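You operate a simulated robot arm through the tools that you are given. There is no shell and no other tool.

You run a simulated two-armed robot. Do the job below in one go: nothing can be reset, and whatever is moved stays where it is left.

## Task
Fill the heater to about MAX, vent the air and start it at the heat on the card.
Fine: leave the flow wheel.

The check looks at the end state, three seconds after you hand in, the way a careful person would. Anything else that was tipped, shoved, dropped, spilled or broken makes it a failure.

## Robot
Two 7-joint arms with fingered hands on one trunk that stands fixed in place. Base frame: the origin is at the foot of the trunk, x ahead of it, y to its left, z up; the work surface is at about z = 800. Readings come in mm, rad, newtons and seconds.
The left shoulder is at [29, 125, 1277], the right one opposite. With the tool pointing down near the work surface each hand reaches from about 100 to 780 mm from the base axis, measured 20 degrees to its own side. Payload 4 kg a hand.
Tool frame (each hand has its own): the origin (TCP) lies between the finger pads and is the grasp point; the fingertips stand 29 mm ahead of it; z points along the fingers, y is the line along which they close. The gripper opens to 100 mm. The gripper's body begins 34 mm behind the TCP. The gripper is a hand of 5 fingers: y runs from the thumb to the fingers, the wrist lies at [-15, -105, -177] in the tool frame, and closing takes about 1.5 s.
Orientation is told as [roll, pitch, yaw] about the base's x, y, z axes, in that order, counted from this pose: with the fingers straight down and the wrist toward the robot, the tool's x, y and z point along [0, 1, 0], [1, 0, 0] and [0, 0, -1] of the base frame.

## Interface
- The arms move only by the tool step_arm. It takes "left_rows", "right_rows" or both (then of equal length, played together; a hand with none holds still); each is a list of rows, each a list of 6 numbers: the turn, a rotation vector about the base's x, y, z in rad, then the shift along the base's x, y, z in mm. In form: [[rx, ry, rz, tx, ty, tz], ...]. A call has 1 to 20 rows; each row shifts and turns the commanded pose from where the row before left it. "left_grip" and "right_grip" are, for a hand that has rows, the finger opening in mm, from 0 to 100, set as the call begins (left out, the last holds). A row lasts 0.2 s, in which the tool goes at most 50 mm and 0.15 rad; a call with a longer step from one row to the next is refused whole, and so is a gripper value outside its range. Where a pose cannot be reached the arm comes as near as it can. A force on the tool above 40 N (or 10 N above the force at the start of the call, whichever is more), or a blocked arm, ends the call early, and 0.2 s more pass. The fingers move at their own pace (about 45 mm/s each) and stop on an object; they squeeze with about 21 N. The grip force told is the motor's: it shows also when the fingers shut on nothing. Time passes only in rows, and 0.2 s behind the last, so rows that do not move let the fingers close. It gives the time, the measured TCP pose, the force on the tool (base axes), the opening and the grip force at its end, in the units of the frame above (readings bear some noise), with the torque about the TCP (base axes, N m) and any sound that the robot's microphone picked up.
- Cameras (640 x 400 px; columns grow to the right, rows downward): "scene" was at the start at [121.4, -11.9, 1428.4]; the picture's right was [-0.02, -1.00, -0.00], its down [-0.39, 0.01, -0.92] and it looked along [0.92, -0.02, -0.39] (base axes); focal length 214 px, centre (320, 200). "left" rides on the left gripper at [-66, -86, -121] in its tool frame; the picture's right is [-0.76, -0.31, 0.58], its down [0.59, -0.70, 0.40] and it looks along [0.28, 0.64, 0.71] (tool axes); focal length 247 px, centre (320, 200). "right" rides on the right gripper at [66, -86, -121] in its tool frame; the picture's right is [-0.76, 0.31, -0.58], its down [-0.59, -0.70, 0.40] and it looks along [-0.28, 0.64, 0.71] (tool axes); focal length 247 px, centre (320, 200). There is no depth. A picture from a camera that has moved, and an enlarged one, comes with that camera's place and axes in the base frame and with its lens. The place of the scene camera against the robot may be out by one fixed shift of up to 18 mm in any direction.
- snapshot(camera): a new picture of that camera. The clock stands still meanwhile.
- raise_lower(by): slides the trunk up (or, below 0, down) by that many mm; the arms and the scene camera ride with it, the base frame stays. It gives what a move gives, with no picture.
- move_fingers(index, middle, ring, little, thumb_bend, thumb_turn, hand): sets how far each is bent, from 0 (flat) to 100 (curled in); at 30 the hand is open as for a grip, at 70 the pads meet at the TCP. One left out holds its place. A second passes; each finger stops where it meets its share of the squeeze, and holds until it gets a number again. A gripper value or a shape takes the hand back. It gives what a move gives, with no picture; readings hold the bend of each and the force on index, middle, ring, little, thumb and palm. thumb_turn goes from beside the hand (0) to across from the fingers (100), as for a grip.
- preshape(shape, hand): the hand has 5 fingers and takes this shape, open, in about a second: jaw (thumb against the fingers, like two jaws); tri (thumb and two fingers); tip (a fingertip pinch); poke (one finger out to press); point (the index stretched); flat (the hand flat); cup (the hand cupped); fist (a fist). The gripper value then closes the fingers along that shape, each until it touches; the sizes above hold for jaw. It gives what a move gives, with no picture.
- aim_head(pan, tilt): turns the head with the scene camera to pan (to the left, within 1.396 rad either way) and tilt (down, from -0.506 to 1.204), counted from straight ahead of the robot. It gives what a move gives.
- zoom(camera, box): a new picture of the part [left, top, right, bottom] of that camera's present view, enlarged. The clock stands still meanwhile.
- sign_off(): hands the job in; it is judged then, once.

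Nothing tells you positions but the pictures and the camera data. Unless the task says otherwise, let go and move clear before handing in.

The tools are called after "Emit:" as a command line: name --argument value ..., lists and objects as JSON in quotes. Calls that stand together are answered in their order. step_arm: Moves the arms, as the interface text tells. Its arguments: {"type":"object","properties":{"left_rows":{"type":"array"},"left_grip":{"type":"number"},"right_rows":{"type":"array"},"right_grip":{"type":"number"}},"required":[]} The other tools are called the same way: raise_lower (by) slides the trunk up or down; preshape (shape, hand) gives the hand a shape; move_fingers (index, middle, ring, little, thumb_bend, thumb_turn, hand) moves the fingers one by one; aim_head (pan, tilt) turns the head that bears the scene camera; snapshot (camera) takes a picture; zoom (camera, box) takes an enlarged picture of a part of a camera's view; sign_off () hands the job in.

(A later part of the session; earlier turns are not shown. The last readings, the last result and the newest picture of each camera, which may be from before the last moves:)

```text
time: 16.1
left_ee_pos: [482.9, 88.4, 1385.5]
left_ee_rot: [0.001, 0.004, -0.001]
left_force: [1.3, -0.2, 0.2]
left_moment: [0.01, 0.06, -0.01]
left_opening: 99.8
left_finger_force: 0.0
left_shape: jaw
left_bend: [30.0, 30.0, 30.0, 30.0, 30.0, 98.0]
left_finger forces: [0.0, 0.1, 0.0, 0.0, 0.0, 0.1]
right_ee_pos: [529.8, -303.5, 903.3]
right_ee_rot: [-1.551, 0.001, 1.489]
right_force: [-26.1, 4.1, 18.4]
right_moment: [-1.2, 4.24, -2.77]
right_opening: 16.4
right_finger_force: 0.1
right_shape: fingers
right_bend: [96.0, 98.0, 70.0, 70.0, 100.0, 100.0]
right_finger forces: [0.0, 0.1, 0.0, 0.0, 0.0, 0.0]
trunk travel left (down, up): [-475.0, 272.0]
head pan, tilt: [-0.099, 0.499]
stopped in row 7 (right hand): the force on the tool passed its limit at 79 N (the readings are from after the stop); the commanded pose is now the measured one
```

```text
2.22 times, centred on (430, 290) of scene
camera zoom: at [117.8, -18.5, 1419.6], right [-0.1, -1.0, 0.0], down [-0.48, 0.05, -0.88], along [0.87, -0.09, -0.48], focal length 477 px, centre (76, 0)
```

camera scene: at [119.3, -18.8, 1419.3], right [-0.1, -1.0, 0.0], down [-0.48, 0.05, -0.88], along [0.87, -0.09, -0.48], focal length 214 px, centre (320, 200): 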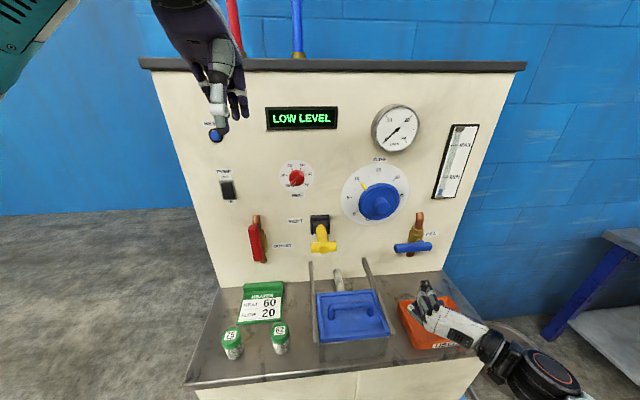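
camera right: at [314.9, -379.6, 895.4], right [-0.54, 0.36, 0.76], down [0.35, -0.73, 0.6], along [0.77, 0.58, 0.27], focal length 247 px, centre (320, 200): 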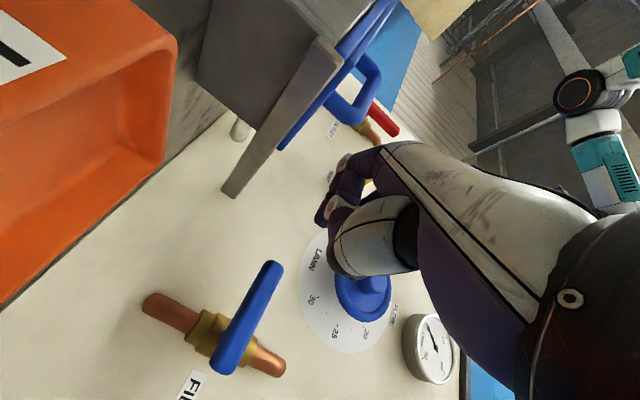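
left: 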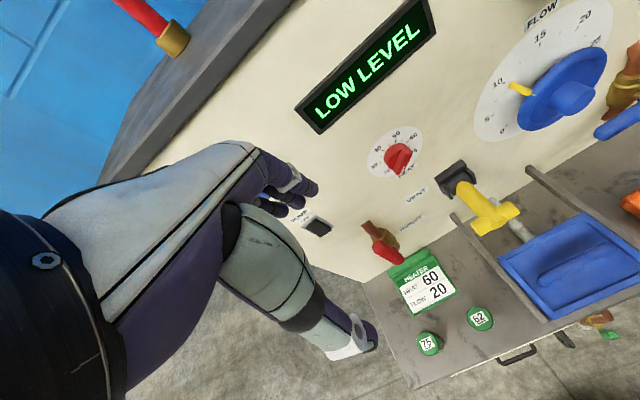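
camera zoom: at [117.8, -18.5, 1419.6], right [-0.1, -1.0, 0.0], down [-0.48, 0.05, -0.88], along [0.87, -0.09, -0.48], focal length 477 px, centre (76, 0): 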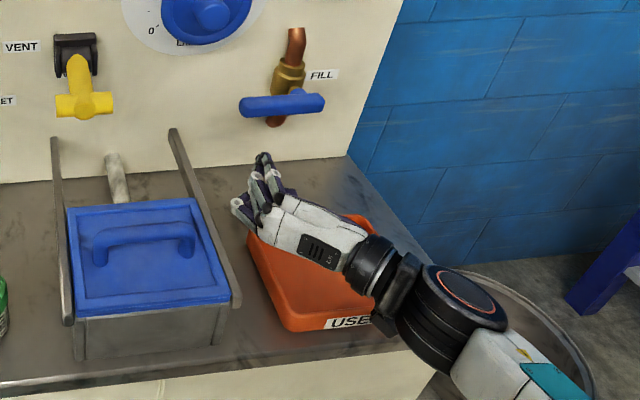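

The force jump came with the right wrist camera at tray height, so it probably touched the orange tray. I'll reverse back along the same path, then rise, and check that the tray hasn't moved.

Emit:
step_arm --right_rows '[[0, 0, 0, -8, 0, 2], [0, 0, 0, -12, 0, 8], [0, 0, 0, -15, 0, 15], [0, 0, 0, 0, 0, 25], [0, 0, 0, 0, 0, 25]]'

Emit:
snapshot --camera "scene"

Emit:
snapshot --camera "right"

```text
time: 17.3
left_ee_pos: [484.4, 87.0, 1384.7]
left_ee_rot: [0.001, 0.002, 0.0]
left_force: [0.5, -0.2, -0.5]
left_moment: [0.0, 0.01, 0.02]
left_opening: 99.5
left_finger_force: 0.1
left_shape: jaw
left_bend: [30.0, 30.0, 30.0, 30.0, 30.0, 98.0]
left_finger forces: [0.0, 0.1, 0.1, 0.1, 0.0, 0.0]
right_ee_pos: [496.7, -305.4, 977.4]
right_ee_rot: [-1.551, 0.006, 1.489]
right_force: [-0.1, -0.9, -0.1]
right_moment: [0.02, -0.02, -0.02]
right_opening: 16.3
right_finger_force: 0.0
right_shape: fingers
right_bend: [96.0, 98.0, 70.0, 70.0, 100.0, 100.0]
right_finger forces: [0.0, 0.1, 0.1, 0.0, 0.1, 0.0]
trunk travel left (down, up): [-475.0, 272.0]
head pan, tilt: [-0.099, 0.499]
```

```text
taken
camera scene: at [119.0, -19.0, 1419.3], right [-0.1, -1.0, 0.0], down [-0.48, 0.05, -0.88], along [0.87, -0.09, -0.48], focal length 214 px, centre (320, 200)
```

scene: 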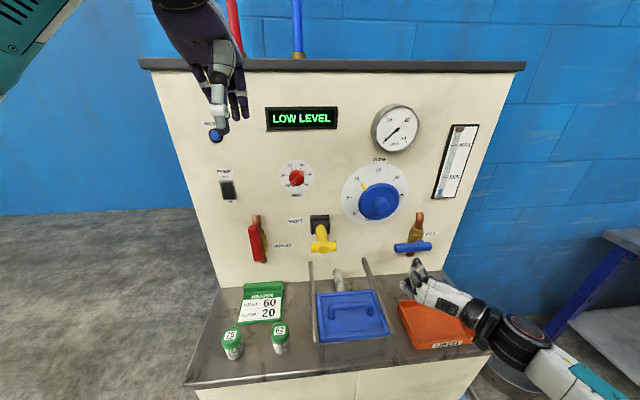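

```text
taken
camera right: at [367.8, -381.0, 915.3], right [-0.54, 0.36, 0.77], down [0.35, -0.73, 0.59], along [0.77, 0.58, 0.27], focal length 247 px, centre (320, 200)
```

right: 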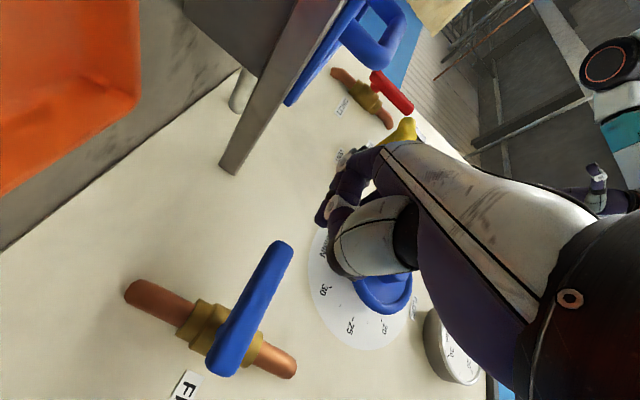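

Emit:
zoom --camera "scene" --box '[360, 220, 520, 380]'

```text
2.50 times, centred on (440, 300) of scene
camera zoom: at [119.0, -19.0, 1419.3], right [-0.1, -1.0, 0.0], down [-0.48, 0.05, -0.88], along [0.87, -0.09, -0.48], focal length 536 px, centre (20, -50)
```

zoom: 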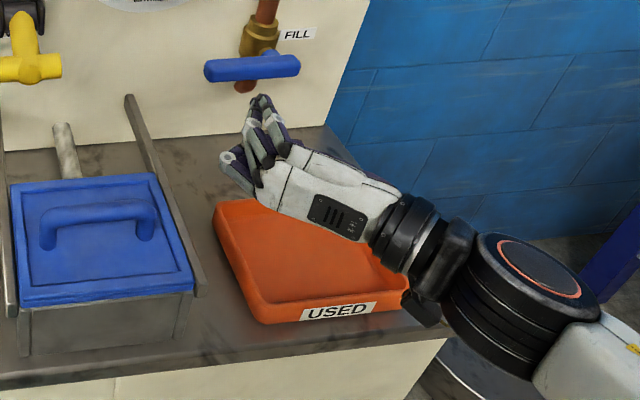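

The tray hasn't moved. I'll tip the fingers down about 20° so the wrist and forearm ride higher, then go under the lever again in small steps.

Emit:
step_arm --right_rows '[[0, 0.117, 0, 0, 0, 0], [0, 0.117, 0, 0, 0, 0], [0, 0.117, 0, 0, 0, 0], [0, 0, 0, 8, 1, -20], [0, 0, 0, 8, 1, -20], [0, 0, 0, 8, 1, -20]]'

Emit:
snapshot --camera "scene"

Emit:
snapshot --camera "right"

```text
time: 18.7
left_ee_pos: [484.5, 87.2, 1385.2]
left_ee_rot: [-0.001, 0.003, 0.001]
left_force: [0.1, 0.3, 0.7]
left_moment: [-0.04, -0.02, 0.01]
left_opening: 99.5
left_finger_force: 0.2
left_shape: jaw
left_bend: [30.0, 30.0, 30.0, 30.0, 30.0, 98.0]
left_finger forces: [0.0, 0.1, 0.0, 0.0, 0.0, 0.0]
right_ee_pos: [521.6, -302.3, 917.3]
right_ee_rot: [-1.201, 0.034, 1.497]
right_force: [-0.2, 0.3, 0.3]
right_moment: [-0.05, 0.0, 0.04]
right_opening: 16.1
right_finger_force: 0.0
right_shape: fingers
right_bend: [96.0, 98.0, 70.0, 70.0, 100.0, 100.0]
right_finger forces: [0.0, 0.0, 0.0, 0.0, 0.1, 0.0]
trunk travel left (down, up): [-475.0, 272.0]
head pan, tilt: [-0.099, 0.499]
```

```text
taken
camera scene: at [119.6, -19.1, 1419.2], right [-0.1, -1.0, 0.0], down [-0.48, 0.05, -0.88], along [0.87, -0.09, -0.48], focal length 214 px, centre (320, 200)
```

scene: 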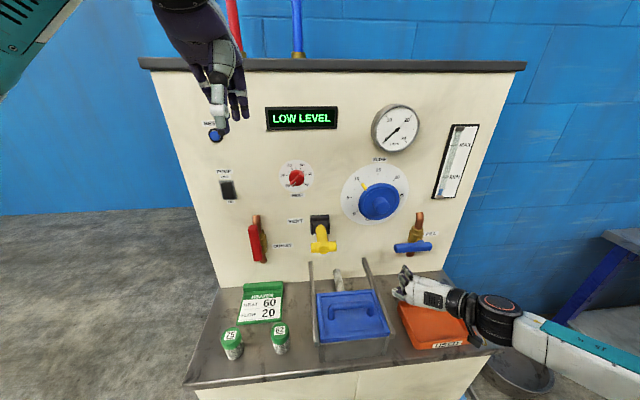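

```text
taken
camera right: at [378.7, -378.1, 903.1], right [-0.24, 0.36, 0.9], down [0.53, -0.73, 0.43], along [0.81, 0.58, -0.02], focal length 247 px, centre (320, 200)
```

right: 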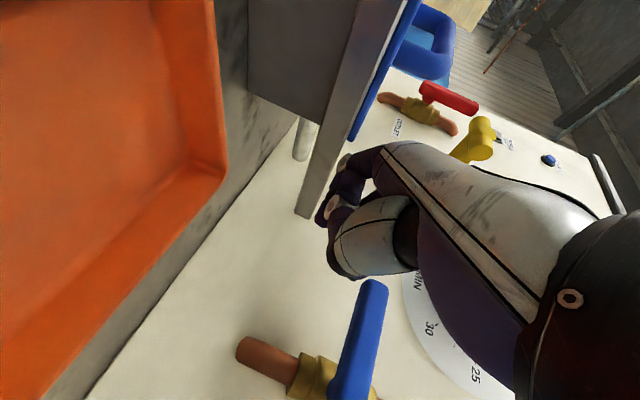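

Now we're clear of the tray with the wrist higher. I'll advance forward under the lever.

Emit:
step_arm --right_rows '[[0, 0, 0, 16, 0, 0], [0, 0, 0, 16, 0, 0], [0, 0, 0, 15, 0, 0], [0, 0, 0, 15, 0, 0]]'

Emit:
zoom --camera "scene" --box '[360, 200, 520, 360]'

Emit:
snapshot --camera "right"

```text
time: 19.7
left_ee_pos: [483.6, 86.5, 1385.7]
left_ee_rot: [0.001, 0.0, 0.001]
left_force: [0.4, -0.5, -0.2]
left_moment: [0.04, 0.02, 0.04]
left_opening: 99.7
left_finger_force: 0.1
left_shape: jaw
left_bend: [30.0, 30.0, 30.0, 30.0, 30.0, 98.0]
left_finger forces: [0.0, 0.0, 0.0, 0.0, 0.0, 0.0]
right_ee_pos: [585.7, -301.6, 918.5]
right_ee_rot: [-1.201, 0.034, 1.496]
right_force: [-0.9, 0.7, -0.5]
right_moment: [-0.01, -0.07, 0.02]
right_opening: 16.4
right_finger_force: 1.0
right_shape: fingers
right_bend: [96.0, 98.0, 70.0, 70.0, 100.0, 100.0]
right_finger forces: [0.0, 0.1, 0.1, 1.2, 0.1, 0.1]
trunk travel left (down, up): [-475.0, 272.0]
head pan, tilt: [-0.099, 0.499]
```

```text
2.50 times, centred on (440, 280) of scene
camera zoom: at [119.4, -18.9, 1419.2], right [-0.1, -1.0, 0.0], down [-0.48, 0.05, -0.88], along [0.87, -0.09, -0.48], focal length 536 px, centre (20, 0)
```

zoom: 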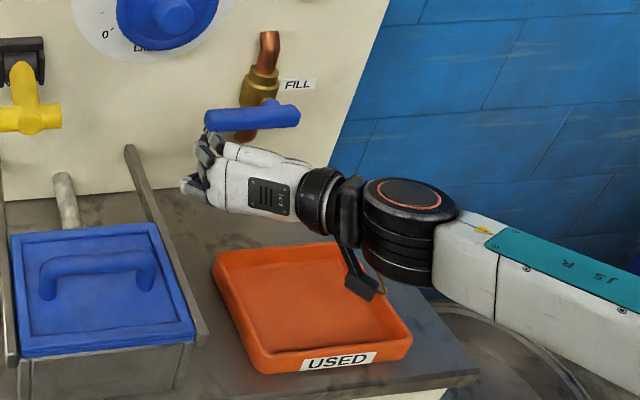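

```text
taken
camera right: at [442.0, -377.6, 904.1], right [-0.24, 0.36, 0.9], down [0.53, -0.73, 0.43], along [0.81, 0.58, -0.02], focal length 247 px, centre (320, 200)
```

right: 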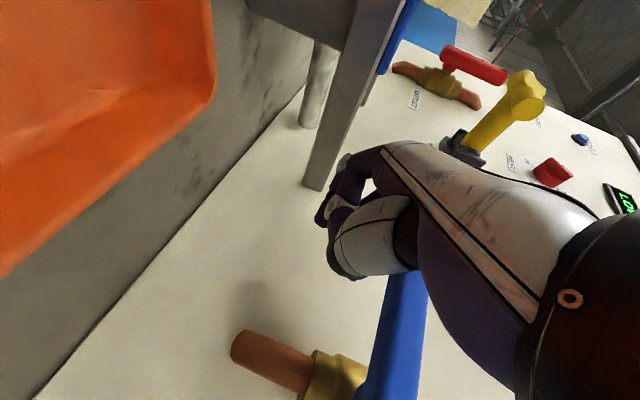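

The little finger is just touching beneath the lever's left end. I'll shift a bit toward the stem and push the lever up along its arc, the first half now.

Emit:
step_arm --right_rows '[[0, 0, 0, 0, -8.5, 0], [0, 0, 0, 0, 0, 15], [0.13, 0, 0, 0, 6.3, 15.9], [0.14, 0, 0, 0, 2.3, 16.5], [0.13, 0, 0, 0, -2.1, 16.3]]'

Emit:
zoom --camera "scene" --box '[360, 200, 520, 360]'

Emit:
snapshot --camera "right"

```text
time: 20.9
left_ee_pos: [483.9, 86.1, 1385.2]
left_ee_rot: [0.001, 0.002, 0.0]
left_force: [0.0, 0.7, -0.3]
left_moment: [-0.01, -0.01, 0.03]
left_opening: 100.0
left_finger_force: 0.1
left_shape: jaw
left_bend: [30.0, 30.0, 30.0, 30.0, 30.0, 98.0]
left_finger forces: [0.0, 0.0, 0.0, 0.1, 0.0, 0.0]
right_ee_pos: [583.6, -302.2, 981.6]
right_ee_rot: [-1.173, -0.367, 1.492]
right_force: [0.3, 0.6, -2.5]
right_moment: [0.01, 0.0, -0.02]
right_opening: 16.4
right_finger_force: 0.7
right_shape: fingers
right_bend: [96.0, 98.0, 70.0, 70.0, 100.0, 100.0]
right_finger forces: [0.1, 0.0, 0.1, 1.4, 0.1, 0.0]
trunk travel left (down, up): [-475.0, 272.0]
head pan, tilt: [-0.099, 0.499]
```

```text
2.50 times, centred on (440, 280) of scene
camera zoom: at [119.5, -19.2, 1419.2], right [-0.1, -1.0, 0.0], down [-0.48, 0.05, -0.88], along [0.87, -0.09, -0.48], focal length 536 px, centre (20, 0)
```

zoom: 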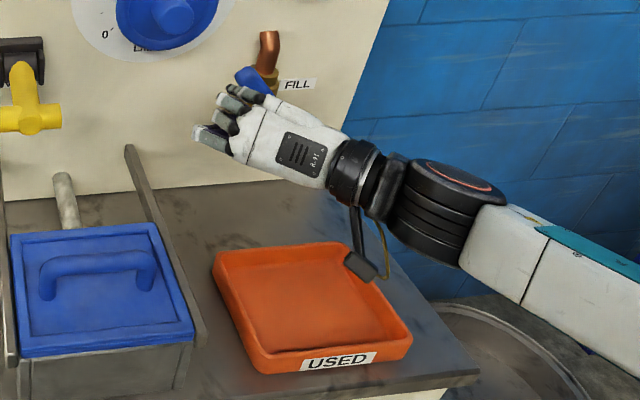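

```text
taken
camera right: at [441.2, -367.1, 939.3], right [-0.24, -0.03, 0.97], down [0.53, -0.84, 0.11], along [0.81, 0.54, 0.21], focal length 247 px, centre (320, 200)
```

right: 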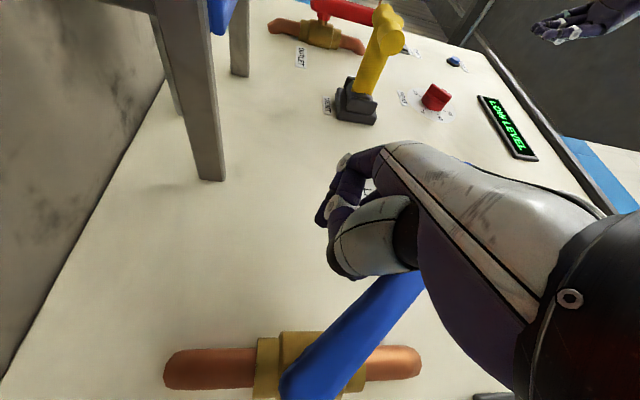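

The lever turns easily and is now about halfway. I'll finish the turn and check the gauge right away.

Emit:
step_arm --right_rows '[[0.13, 0, 0, 0, -5.9, 14.6], [0.14, 0, 0, 0, -9.1, 12.4], [0.13, 0, 0, 0, -11.9, 9.2], [0, 0, 0, 0, -10.4, 2.4]]'

Emit:
zoom --camera "scene" --box '[360, 100, 560, 300]'

Emit:
snapshot --camera "right"

```text
time: 21.9
left_ee_pos: [483.5, 89.3, 1385.0]
left_ee_rot: [-0.003, 0.004, -0.001]
left_force: [-0.2, -0.4, 0.1]
left_moment: [0.0, 0.03, -0.04]
left_opening: 99.9
left_finger_force: 0.0
left_shape: jaw
left_bend: [30.0, 30.0, 30.0, 30.0, 30.0, 98.0]
left_finger forces: [0.0, 0.0, 0.0, 0.1, 0.0, 0.0]
right_ee_pos: [582.2, -337.3, 1020.4]
right_ee_rot: [-1.127, -0.762, 1.474]
right_force: [-0.7, 12.9, -4.6]
right_moment: [-0.41, 0.01, 0.12]
right_opening: 16.1
right_finger_force: 5.4
right_shape: fingers
right_bend: [96.0, 98.0, 70.0, 69.0, 100.0, 100.0]
right_finger forces: [0.0, 0.0, 0.0, 10.8, 0.0, 0.1]
trunk travel left (down, up): [-475.0, 272.0]
head pan, tilt: [-0.099, 0.499]
```

```text
2.00 times, centred on (460, 200) of scene
camera zoom: at [119.5, -16.7, 1419.2], right [-0.1, -1.0, 0.0], down [-0.48, 0.05, -0.88], along [0.87, -0.09, -0.48], focal length 429 px, centre (40, 200)
```

zoom: 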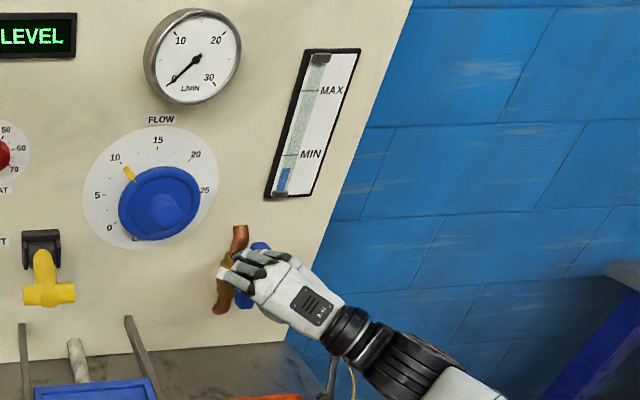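

```text
taken
camera right: at [439.6, -380.6, 957.3], right [-0.24, -0.4, 0.88], down [0.54, -0.81, -0.23], along [0.81, 0.42, 0.41], focal length 247 px, centre (320, 200)
```

right: 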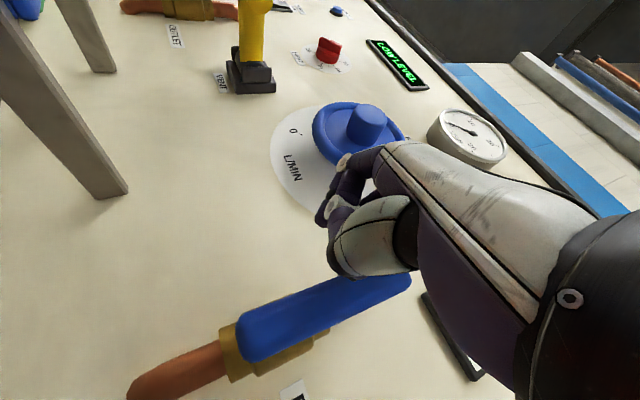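

The lever is now in line with the pipe, against its stop. I'll back the hand off and watch the gauge.

Emit:
step_arm --right_rows '[[0, 0, 0, 0, 10, 0], [0, 0, 0, -35, 0, 0], [0, 0, 0, -35, 0, 0]]'

Emit:
zoom --camera "scene" --box '[410, 110, 500, 210]'

Emit:
snapshot --camera "scene"

```text
time: 22.7
left_ee_pos: [483.2, 86.3, 1384.9]
left_ee_rot: [0.0, 0.003, 0.0]
left_force: [-0.3, -0.1, 0.0]
left_moment: [0.01, 0.01, 0.0]
left_opening: 99.4
left_finger_force: 0.1
left_shape: jaw
left_bend: [30.0, 30.0, 30.0, 30.0, 30.0, 98.0]
left_finger forces: [0.0, 0.1, 0.0, 0.0, 0.0, 0.0]
right_ee_pos: [515.1, -333.8, 1021.7]
right_ee_rot: [-1.13, -0.762, 1.47]
right_force: [-0.9, -0.7, 0.0]
right_moment: [-0.01, 0.0, 0.05]
right_opening: 16.4
right_finger_force: 0.0
right_shape: fingers
right_bend: [96.0, 98.0, 70.0, 70.0, 100.0, 100.0]
right_finger forces: [0.1, 0.0, 0.0, 0.0, 0.0, 0.0]
trunk travel left (down, up): [-475.0, 272.0]
head pan, tilt: [-0.099, 0.499]
```

```text
4.00 times, centred on (455, 160) of scene
camera zoom: at [119.0, -18.9, 1419.3], right [-0.1, -1.0, 0.0], down [-0.48, 0.05, -0.88], along [0.87, -0.09, -0.48], focal length 858 px, centre (-220, 360)
```

zoom: 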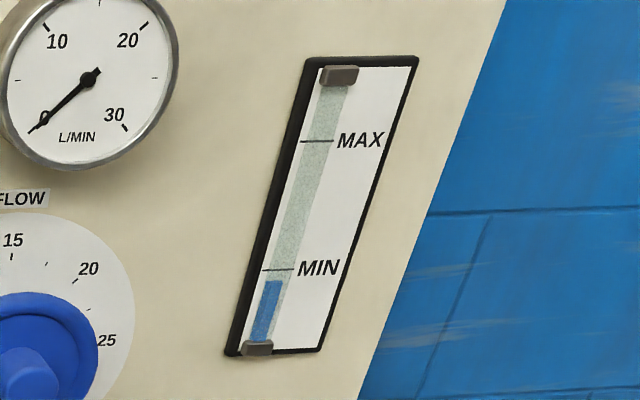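

```text
taken
camera scene: at [119.0, -18.9, 1419.3], right [-0.1, -1.0, 0.0], down [-0.48, 0.05, -0.88], along [0.87, -0.09, -0.48], focal length 214 px, centre (320, 200)
```

scene: 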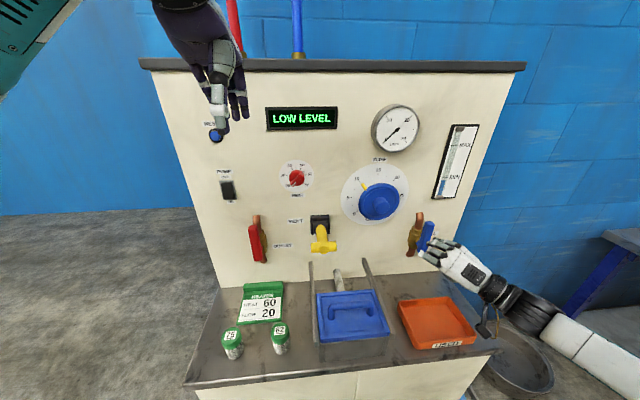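

Water is flowing: the level has risen to just below MIN at a steady rate. I'll switch to the poke shape and move to the right side of the lever, ready to close it.

Emit:
preshape --hand "right" --shape "poke"

Emit:
step_arm --right_rows '[[0, 0, 0, 0, -43, 15], [0, 0, 0, 0, -43, 14]]'

Emit:
zoom --camera "scene" --box '[410, 110, 500, 210]'

Emit:
zoom --camera "scene" --box '[370, 180, 530, 340]'

Emit:
snapshot --camera "right"

```text
time: 23.6
left_ee_pos: [483.5, 87.0, 1384.4]
left_ee_rot: [-0.001, 0.002, 0.0]
left_force: [-0.5, 0.0, -1.6]
left_moment: [0.01, 0.0, -0.02]
left_opening: 100.0
left_finger_force: 0.0
left_shape: jaw
left_bend: [30.0, 30.0, 30.0, 30.0, 30.0, 98.0]
left_finger forces: [0.0, 0.0, 0.0, 0.1, 0.1, 0.1]
right_ee_pos: [513.5, -332.3, 1020.2]
right_ee_rot: [-1.128, -0.763, 1.468]
right_force: [0.0, 0.0, 0.4]
right_moment: [-0.01, 0.01, -0.03]
right_opening: 0.1
right_finger_force: 0.1
right_shape: poke
right_bend: [70.0, 70.0, 99.0, 99.0, 100.0, 100.0]
right_finger forces: [0.0, 0.0, 0.0, 0.0, 0.0, 0.0]
trunk travel left (down, up): [-475.0, 272.0]
head pan, tilt: [-0.099, 0.499]
```

```text
time: 24.2
left_ee_pos: [484.0, 87.3, 1386.0]
left_ee_rot: [0.0, 0.001, 0.0]
left_force: [-0.2, -0.1, 0.1]
left_moment: [0.01, -0.03, 0.01]
left_opening: 99.7
left_finger_force: 0.0
left_shape: jaw
left_bend: [30.0, 30.0, 30.0, 30.0, 30.0, 98.0]
left_finger forces: [0.1, 0.0, 0.0, 0.1, 0.0, 0.0]
right_ee_pos: [514.8, -419.4, 1047.1]
right_ee_rot: [-1.128, -0.762, 1.467]
right_force: [0.7, -0.2, -0.5]
right_moment: [0.02, -0.03, 0.02]
right_opening: 0.0
right_finger_force: 0.0
right_shape: poke
right_bend: [70.0, 70.0, 99.0, 99.0, 100.0, 100.0]
right_finger forces: [0.0, 0.0, 0.0, 0.0, 0.1, 0.0]
trunk travel left (down, up): [-475.0, 272.0]
head pan, tilt: [-0.099, 0.499]
```

```text
4.00 times, centred on (455, 160) of scene
camera zoom: at [119.4, -19.2, 1419.2], right [-0.1, -1.0, 0.0], down [-0.48, 0.05, -0.88], along [0.87, -0.09, -0.48], focal length 858 px, centre (-220, 360)
```

zoom: 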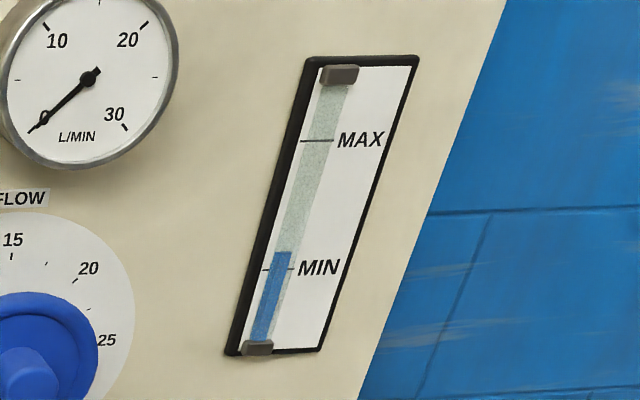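

```text
2.50 times, centred on (450, 260) of scene
camera zoom: at [119.4, -19.2, 1419.2], right [-0.1, -1.0, 0.0], down [-0.48, 0.05, -0.88], along [0.87, -0.09, -0.48], focal length 536 px, centre (-5, 50)
```

zoom: 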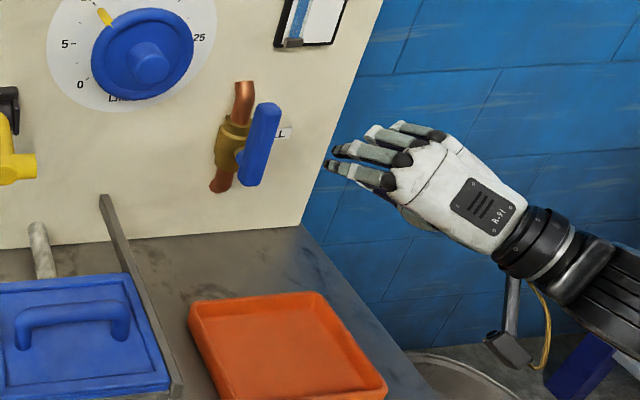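

```text
taken
camera right: at [372.0, -461.6, 983.5], right [-0.24, -0.4, 0.89], down [0.53, -0.82, -0.23], along [0.81, 0.42, 0.41], focal length 247 px, centre (320, 200)
```

right: 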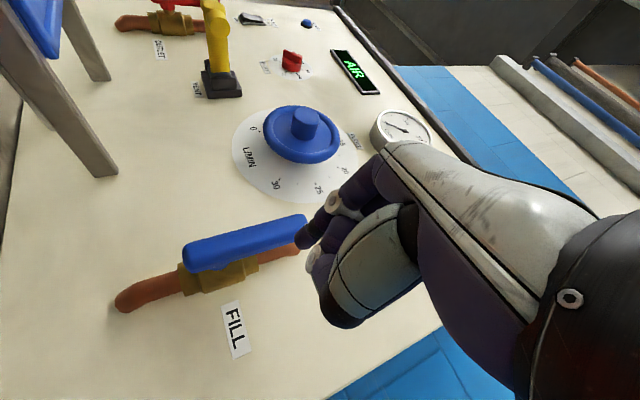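

The display now reads AIR and the level has just passed MIN, rising about 19 px/s in my zoomed view. I'll bring the fingers forward beside the lever, ready to close.

Emit:
step_arm --right_rows '[[0, 0, 0, 27, -4, 2], [0, 0, 0, 27, -3, 2], [0, 0, 0, 26, 0, 0]]'

Emit:
zoom --camera "scene" --box '[410, 110, 500, 210]'

Emit:
zoom --camera "scene" --box '[370, 180, 530, 340]'

Emit:
snapshot --camera "right"

```text
time: 25.0
left_ee_pos: [485.2, 86.3, 1384.4]
left_ee_rot: [-0.001, 0.005, 0.0]
left_force: [0.6, -0.7, 0.3]
left_moment: [0.01, 0.0, -0.03]
left_opening: 99.7
left_finger_force: 0.1
left_shape: jaw
left_bend: [30.0, 30.0, 30.0, 30.0, 30.0, 98.0]
left_finger forces: [0.0, 0.0, 0.0, 0.0, 0.0, 0.0]
right_ee_pos: [595.2, -420.5, 1051.1]
right_ee_rot: [-1.128, -0.762, 1.469]
right_force: [1.2, -0.3, -1.3]
right_moment: [0.01, -0.01, -0.01]
right_opening: 0.1
right_finger_force: 0.0
right_shape: poke
right_bend: [70.0, 70.0, 99.0, 99.0, 100.0, 100.0]
right_finger forces: [0.1, 0.1, 0.1, 0.0, 0.0, 0.0]
trunk travel left (down, up): [-475.0, 272.0]
head pan, tilt: [-0.099, 0.499]
```

```text
4.00 times, centred on (455, 160) of scene
camera zoom: at [120.4, -18.8, 1419.1], right [-0.1, -1.0, 0.0], down [-0.48, 0.05, -0.88], along [0.87, -0.09, -0.48], focal length 858 px, centre (-220, 360)
```

zoom: 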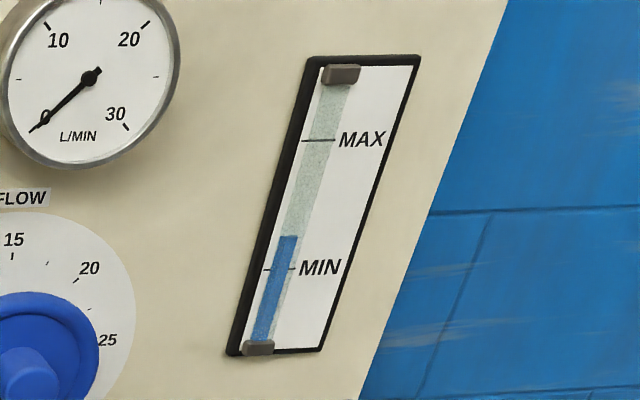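

```text
2.50 times, centred on (450, 260) of scene
camera zoom: at [120.4, -18.8, 1419.1], right [-0.1, -1.0, 0.0], down [-0.48, 0.05, -0.88], along [0.87, -0.09, -0.48], focal length 536 px, centre (-5, 50)
```

zoom: 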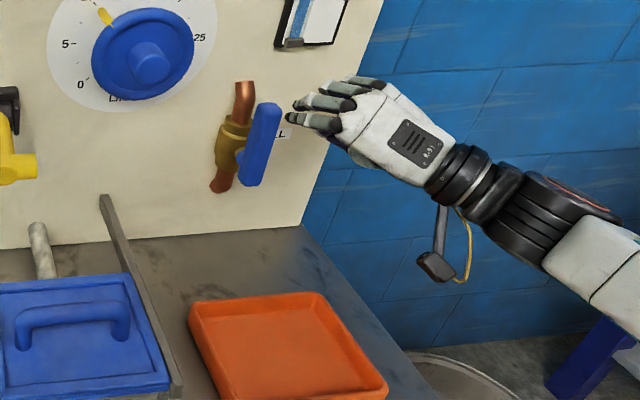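

```text
taken
camera right: at [452.3, -465.0, 987.8], right [-0.24, -0.4, 0.89], down [0.53, -0.82, -0.22], along [0.81, 0.42, 0.41], focal length 247 px, centre (320, 200)
```

right: 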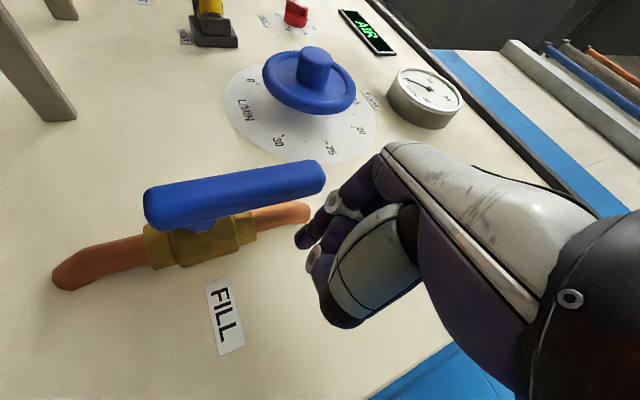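

Level is at about a quarter of the MIN–MAX span, rising 19 px/s, so MAX is about 5 s away. I'll hold still for 3.4 s and then check again.

Emit:
step_arm --right_rows '[[0, 0, 0, 0, 0, 0], [0, 0, 0, 0, 0, 0], [0, 0, 0, 0, 0, 0], [0, 0, 0, 0, 0, 0], [0, 0, 0, 0, 0, 0], [0, 0, 0, 0, 0, 0], [0, 0, 0, 0, 0, 0], [0, 0, 0, 0, 0, 0], [0, 0, 0, 0, 0, 0], [0, 0, 0, 0, 0, 0], [0, 0, 0, 0, 0, 0], [0, 0, 0, 0, 0, 0], [0, 0, 0, 0, 0, 0], [0, 0, 0, 0, 0, 0], [0, 0, 0, 0, 0, 0], [0, 0, 0, 0, 0, 0]]'

Emit:
zoom --camera "scene" --box '[410, 110, 500, 210]'

```text
time: 28.4
left_ee_pos: [485.0, 86.8, 1384.2]
left_ee_rot: [0.0, 0.002, -0.001]
left_force: [0.9, 0.0, 0.8]
left_moment: [-0.03, 0.01, -0.02]
left_opening: 99.8
left_finger_force: 0.1
left_shape: jaw
left_bend: [30.0, 30.0, 30.0, 30.0, 30.0, 98.0]
left_finger forces: [0.0, 0.0, 0.2, 0.1, 0.0, 0.0]
right_ee_pos: [595.1, -422.7, 1051.4]
right_ee_rot: [-1.127, -0.763, 1.468]
right_force: [0.3, 0.4, -0.3]
right_moment: [-0.03, -0.01, -0.03]
right_opening: 0.0
right_finger_force: 0.1
right_shape: poke
right_bend: [70.0, 70.0, 99.0, 99.0, 100.0, 100.0]
right_finger forces: [0.1, 0.0, 0.0, 0.0, 0.0, 0.1]
trunk travel left (down, up): [-475.0, 272.0]
head pan, tilt: [-0.099, 0.499]
```

```text
4.00 times, centred on (455, 160) of scene
camera zoom: at [119.4, -19.0, 1419.3], right [-0.1, -1.0, 0.0], down [-0.48, 0.05, -0.88], along [0.87, -0.09, -0.48], focal length 858 px, centre (-220, 360)
```

zoom: 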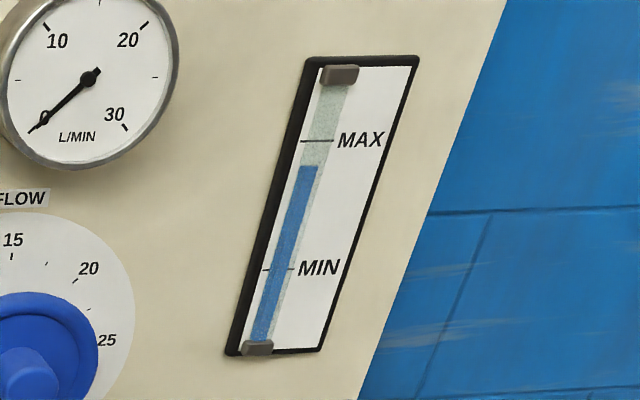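

The level is now close to MAX. I'll start the closing push now, sweeping the lever's top to the left and down along its arc.

Emit:
step_arm --right_rows '[[0, 0, 0, 0, 0, 0], [0, 0, 0, 0, 21.2, 0.7], [-0.13, 0, 0, 0, 16.4, 4.7], [-0.14, 0, 0, 0, 17.1, 0.7], [-0.13, 0, 0, 0, 16.5, -3.6], [-0.13, 0, 0, 0, 14.8, -7.3], [-0.14, 0, 0, 0, 12.6, -10.6], [-0.13, 0, 0, 0, 9.1, -13.2], [0, 0, 0, 0, 2.5, -9.7]]'

Emit:
zoom --camera "scene" --box '[410, 110, 500, 210]'

Emit:
zoom --camera "scene" --box '[370, 180, 530, 340]'

Emit:
snapshot --camera "right"

```text
time: 30.4
left_ee_pos: [484.0, 86.8, 1384.8]
left_ee_rot: [0.001, 0.001, 0.0]
left_force: [0.5, 0.3, 0.3]
left_moment: [-0.01, 0.03, 0.0]
left_opening: 99.8
left_finger_force: 0.1
left_shape: jaw
left_bend: [30.0, 30.0, 30.0, 30.0, 30.0, 98.0]
left_finger forces: [0.0, 0.0, 0.0, 0.0, 0.0, 0.0]
right_ee_pos: [594.8, -310.2, 1015.3]
right_ee_rot: [-1.201, 0.035, 1.498]
right_force: [0.9, 0.8, 1.4]
right_moment: [0.03, -0.03, -0.03]
right_opening: 0.0
right_finger_force: 0.0
right_shape: poke
right_bend: [70.0, 70.0, 99.0, 99.0, 100.0, 100.0]
right_finger forces: [1.7, 0.0, 0.1, 0.0, 0.0, 0.0]
trunk travel left (down, up): [-475.0, 272.0]
head pan, tilt: [-0.099, 0.499]
```

```text
4.00 times, centred on (455, 160) of scene
camera zoom: at [119.5, -18.9, 1419.2], right [-0.1, -1.0, 0.0], down [-0.48, 0.05, -0.88], along [0.87, -0.09, -0.48], focal length 858 px, centre (-220, 360)
```

zoom: 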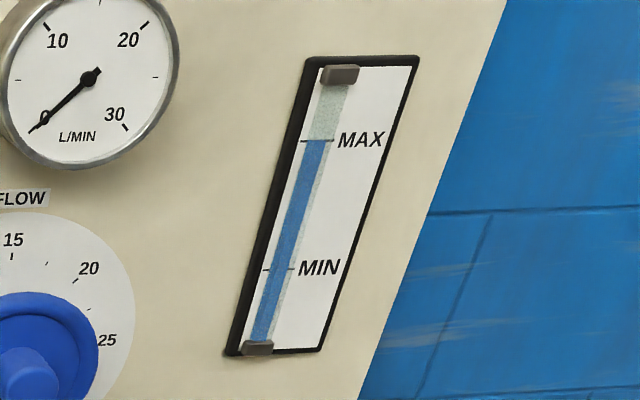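

```text
2.50 times, centred on (450, 260) of scene
camera zoom: at [119.5, -18.9, 1419.2], right [-0.1, -1.0, 0.0], down [-0.48, 0.05, -0.88], along [0.87, -0.09, -0.48], focal length 536 px, centre (-5, 50)
```

zoom: 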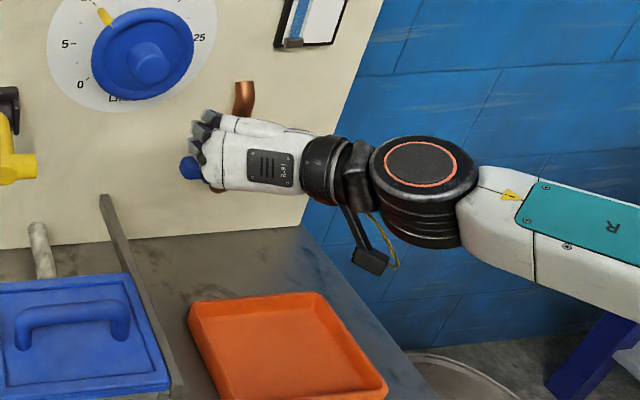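

```text
taken
camera right: at [451.7, -386.9, 1001.4], right [-0.24, 0.36, 0.9], down [0.53, -0.73, 0.43], along [0.81, 0.58, -0.01], focal length 247 px, centre (320, 200)
```

right: 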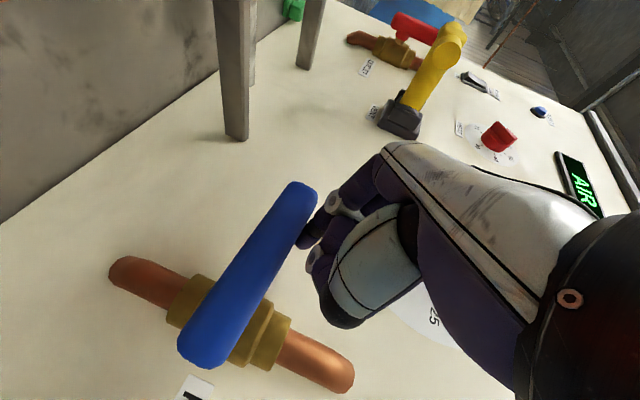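

Level stands right at MAX and the lever looks horizontal. I'll press it gently down a little more to make sure it's on its closed stop.

Emit:
step_arm --right_rows '[[0, 0, 0, 0, 0, -4], [0, 0, 0, 0, 0, -4], [0, 0, 0, 0, 0, -3]]'

Emit:
zoom --camera "scene" --box '[410, 110, 500, 210]'

Emit:
snapshot --camera "right"

```text
time: 31.2
left_ee_pos: [483.8, 89.2, 1386.1]
left_ee_rot: [-0.001, 0.002, -0.001]
left_force: [0.0, -0.5, 0.7]
left_moment: [0.04, -0.01, 0.04]
left_opening: 99.7
left_finger_force: 0.0
left_shape: jaw
left_bend: [30.0, 30.0, 30.0, 30.0, 30.0, 98.0]
left_finger forces: [0.0, 0.0, 0.1, 0.0, 0.0, 0.0]
right_ee_pos: [594.0, -310.9, 1008.5]
right_ee_rot: [-1.211, 0.036, 1.496]
right_force: [6.3, 5.3, 21.1]
right_moment: [0.13, -0.29, 0.04]
right_opening: 0.0
right_finger_force: 0.0
right_shape: poke
right_bend: [70.0, 70.0, 99.0, 99.0, 100.0, 100.0]
right_finger forces: [21.6, 0.1, 0.0, 0.0, 0.0, 0.0]
trunk travel left (down, up): [-475.0, 272.0]
head pan, tilt: [-0.099, 0.499]
```

```text
4.00 times, centred on (455, 160) of scene
camera zoom: at [118.1, -17.1, 1419.7], right [-0.1, -1.0, 0.0], down [-0.48, 0.05, -0.88], along [0.87, -0.09, -0.48], focal length 858 px, centre (-220, 360)
```

zoom: 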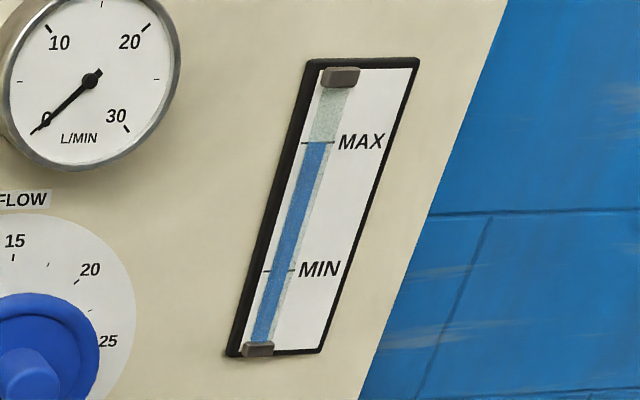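

```text
taken
camera right: at [451.2, -386.9, 994.2], right [-0.25, 0.36, 0.9], down [0.53, -0.73, 0.43], along [0.81, 0.58, -0.01], focal length 247 px, centre (320, 200)
```

right: 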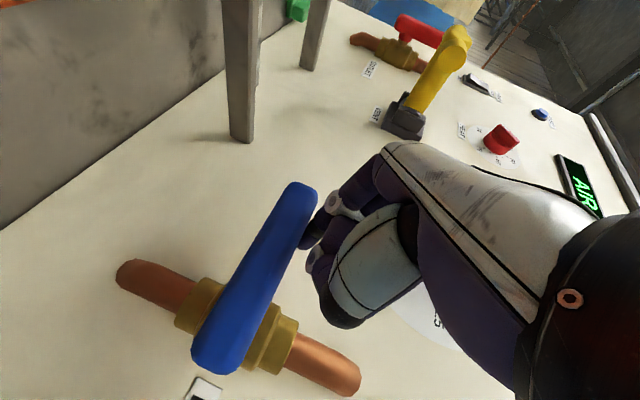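

FILL is firmly shut (21 N at the stop) with the level at MAX. Next is the vent, so I'll enlarge it from this side view to work out its geometry.

Emit:
zoom --camera "right" --box '[340, 0, 560, 170]'

Emit:
zoom --camera "scene" --box '[270, 190, 370, 270]'

```text
2.35 times, centred on (450, 85) of right
camera zoom: at [451.2, -386.9, 994.2], right [-0.25, 0.36, 0.9], down [0.53, -0.73, 0.43], along [0.81, 0.58, -0.01], focal length 581 px, centre (14, 471)
```

zoom: 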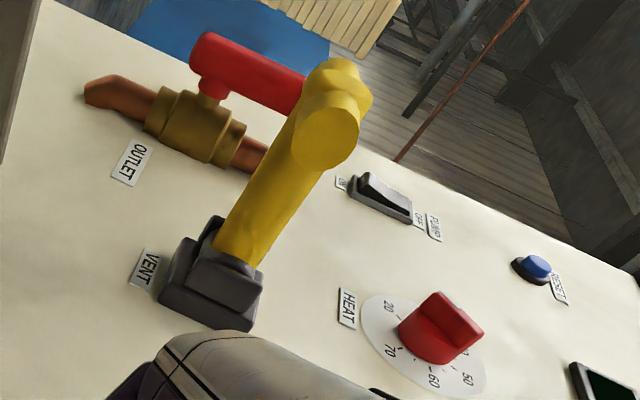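

```text
5.00 times, centred on (320, 230) of scene
camera zoom: at [118.1, -17.1, 1419.7], right [-0.1, -1.0, 0.0], down [-0.48, 0.05, -0.88], along [0.87, -0.09, -0.48], focal length 1072 px, centre (320, 50)
```

zoom: 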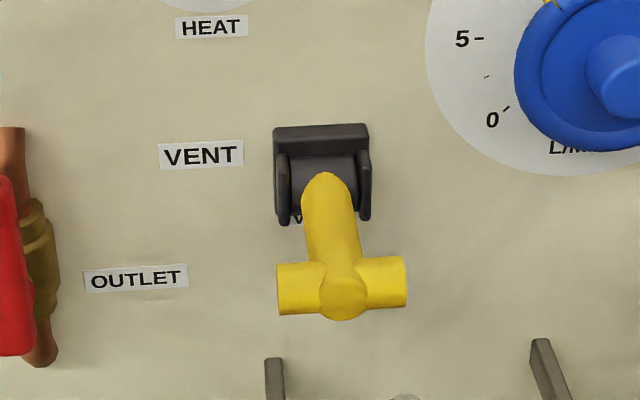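

The vent handle sticks straight out from the panel, with its bar at about x=541, y=-93 to -25, z=1049. There's a small label just below its bracket, which I'll read.

Emit:
zoom --camera "right" --box '[360, 80, 440, 150]'

Emit:
zoom --camera "scene" --box '[300, 205, 345, 245]'

```text
5.71 times, centred on (400, 115) of right
camera zoom: at [451.2, -386.9, 994.2], right [-0.25, 0.36, 0.9], down [0.53, -0.73, 0.43], along [0.81, 0.58, -0.01], focal length 1411 px, centre (-137, 686)
```

zoom: 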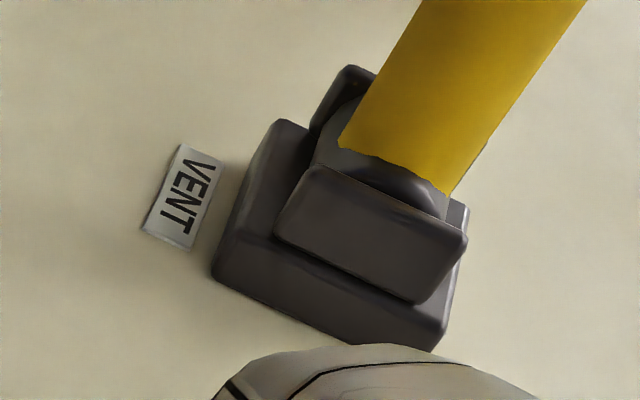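

```text
10.00 times, centred on (322, 225) of scene
camera zoom: at [118.1, -17.1, 1419.7], right [-0.1, -1.0, 0.0], down [-0.48, 0.05, -0.88], along [0.87, -0.09, -0.48], focal length 2145 px, centre (295, -50)
```

zoom: 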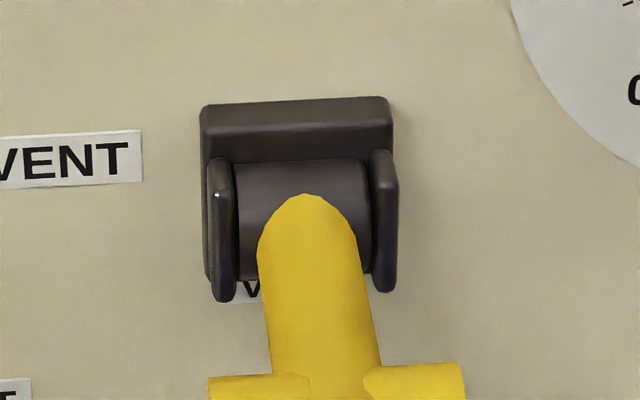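

The lower label reads VENT, so the handle goes down to vent. I'll withdraw the right hand from the FILL lever, keeping well in front of the flow wheel, and bring it in front of and above the vent handle.

Emit:
step_arm --right_rows '[[0, 0, 0, 0, 0, 12], [0, 0, 0, -35, 0, 5], [0, 0, 0, -40, 0, 5], [0, 0, 0, -25, 10, 10], [0, 0, 0, 0, 38, 12], [0, 0, 0, 0, 38, 12], [0, 0, 0, 0, 38, 12], [0, 0, 0, 0, 38, 12], [0, 0, 0, 0, 38, 12], [0, 0, 0, 0, 28, 12]]'

Emit:
snapshot --camera "scene"

Emit:
snapshot --camera "right"

```text
time: 33.4
left_ee_pos: [485.2, 87.8, 1385.7]
left_ee_rot: [-0.001, 0.004, -0.003]
left_force: [0.0, -0.2, 0.5]
left_moment: [-0.02, 0.0, 0.02]
left_opening: 99.9
left_finger_force: 0.1
left_shape: jaw
left_bend: [30.0, 30.0, 30.0, 30.0, 30.0, 98.0]
left_finger forces: [0.0, 0.0, 0.0, 0.0, 0.0, 0.0]
right_ee_pos: [496.8, -82.9, 1106.6]
right_ee_rot: [-1.198, 0.037, 1.495]
right_force: [-0.1, 0.4, -0.8]
right_moment: [0.0, 0.0, 0.02]
right_opening: 0.2
right_finger_force: 0.0
right_shape: poke
right_bend: [70.0, 70.0, 99.0, 99.0, 100.0, 100.0]
right_finger forces: [0.0, 0.0, 0.0, 0.0, 0.0, 0.1]
trunk travel left (down, up): [-475.0, 272.0]
head pan, tilt: [-0.099, 0.499]
```

```text
taken
camera scene: at [120.3, -18.1, 1419.2], right [-0.1, -0.99, 0.0], down [-0.48, 0.05, -0.88], along [0.87, -0.09, -0.48], focal length 214 px, centre (320, 200)
```

scene: 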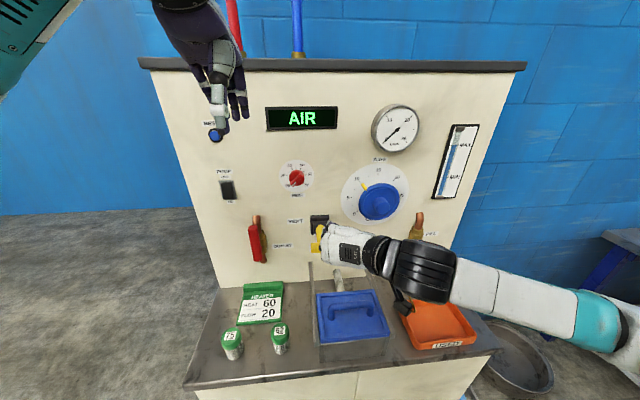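

```text
taken
camera right: at [352.4, -159.0, 1092.7], right [-0.24, 0.36, 0.9], down [0.53, -0.73, 0.43], along [0.81, 0.58, -0.02], focal length 247 px, centre (320, 200)
```

right: 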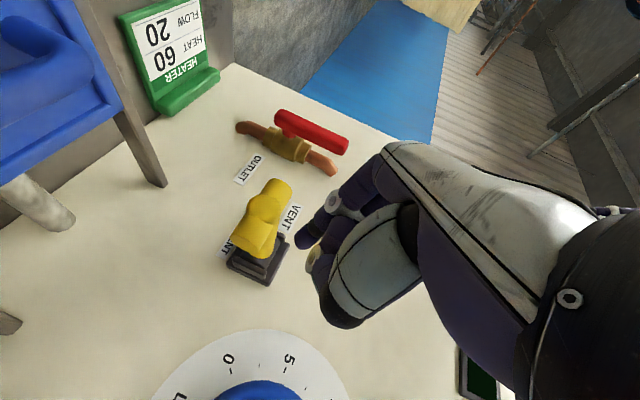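

Emit:
zoom --camera "right" --box '[200, 150, 360, 300]'

Emit:
zoom --camera "scene" --box '[280, 190, 400, 290]'

```text
2.67 times, centred on (280, 225) of right
camera zoom: at [352.4, -159.0, 1092.7], right [-0.24, 0.36, 0.9], down [0.53, -0.73, 0.43], along [0.81, 0.58, -0.02], focal length 659 px, centre (427, 133)
```

zoom: 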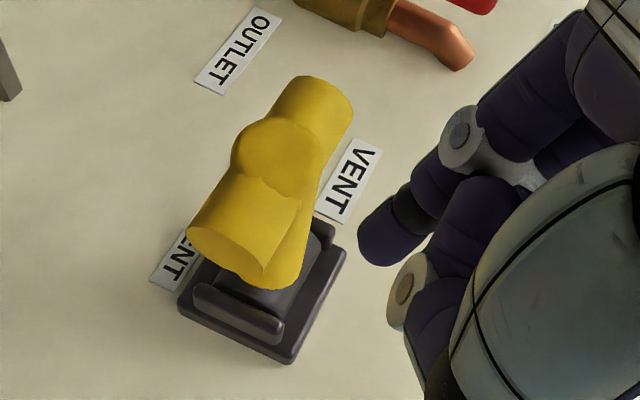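

```text
4.00 times, centred on (340, 240) of scene
camera zoom: at [120.3, -18.1, 1419.2], right [-0.1, -0.99, 0.0], down [-0.48, 0.05, -0.88], along [0.87, -0.09, -0.48], focal length 858 px, centre (240, 40)
```

zoom: 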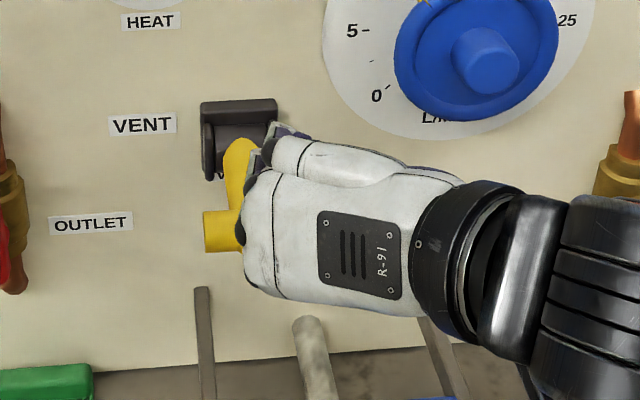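

I place the T-bar's right end at [542, -93, 1050]. I'll bring the index edge over its right stub and press down gently, watching the force and the display.

Emit:
step_arm --right_rows '[[0, 0, 0, 15, 0, 5], [0, 0, 0, 15, 0, 0], [0, 0, 0, 15, 0, 0], [0, 0, 0, 0, 0, -9], [0, 0, 0, 0, 0, -9], [0, 0, 0, 1.6, 0, -12], [0, 0, 0, 1.6, 0, -12]]'

Emit:
snapshot --camera "right"

Emit:
snapshot --camera "scene"

```text
time: 35.0
left_ee_pos: [484.1, 87.8, 1386.2]
left_ee_rot: [0.0, 0.003, 0.0]
left_force: [1.1, 0.1, -0.8]
left_moment: [0.0, -0.02, 0.01]
left_opening: 99.5
left_finger_force: 0.0
left_shape: jaw
left_bend: [30.0, 30.0, 30.0, 30.0, 30.0, 98.0]
left_finger forces: [0.0, 0.0, 0.0, 0.1, 0.0, 0.1]
right_ee_pos: [542.3, -84.0, 1071.7]
right_ee_rot: [-1.203, 0.035, 1.498]
right_force: [0.2, -0.6, 1.2]
right_moment: [0.02, 0.01, -0.01]
right_opening: 0.0
right_finger_force: 0.1
right_shape: poke
right_bend: [70.0, 70.0, 99.0, 99.0, 100.0, 100.0]
right_finger forces: [1.1, 0.0, 0.1, 0.0, 0.1, 0.0]
trunk travel left (down, up): [-475.0, 272.0]
head pan, tilt: [-0.099, 0.499]
```

```text
taken
camera right: at [399.8, -161.2, 1057.2], right [-0.24, 0.36, 0.9], down [0.53, -0.73, 0.43], along [0.81, 0.58, -0.01], focal length 247 px, centre (320, 200)
```

right: 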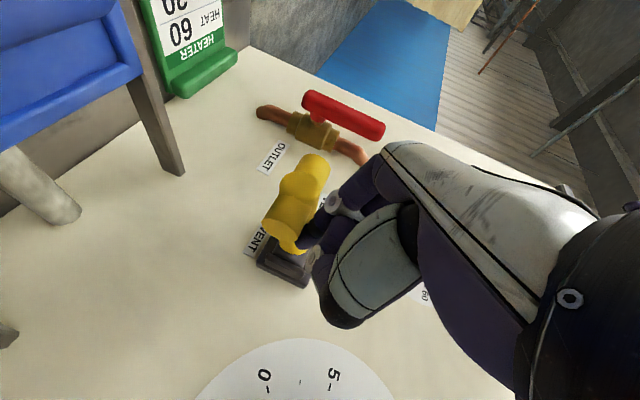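

```text
taken
camera scene: at [119.4, -18.8, 1419.3], right [-0.1, -1.0, 0.0], down [-0.48, 0.05, -0.88], along [0.87, -0.09, -0.48], focal length 214 px, centre (320, 200)
```

scene: 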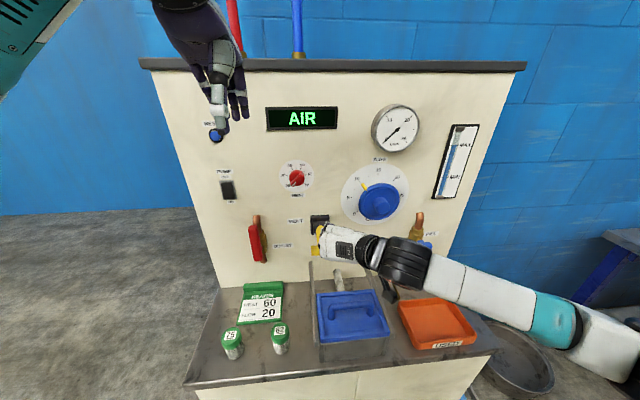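

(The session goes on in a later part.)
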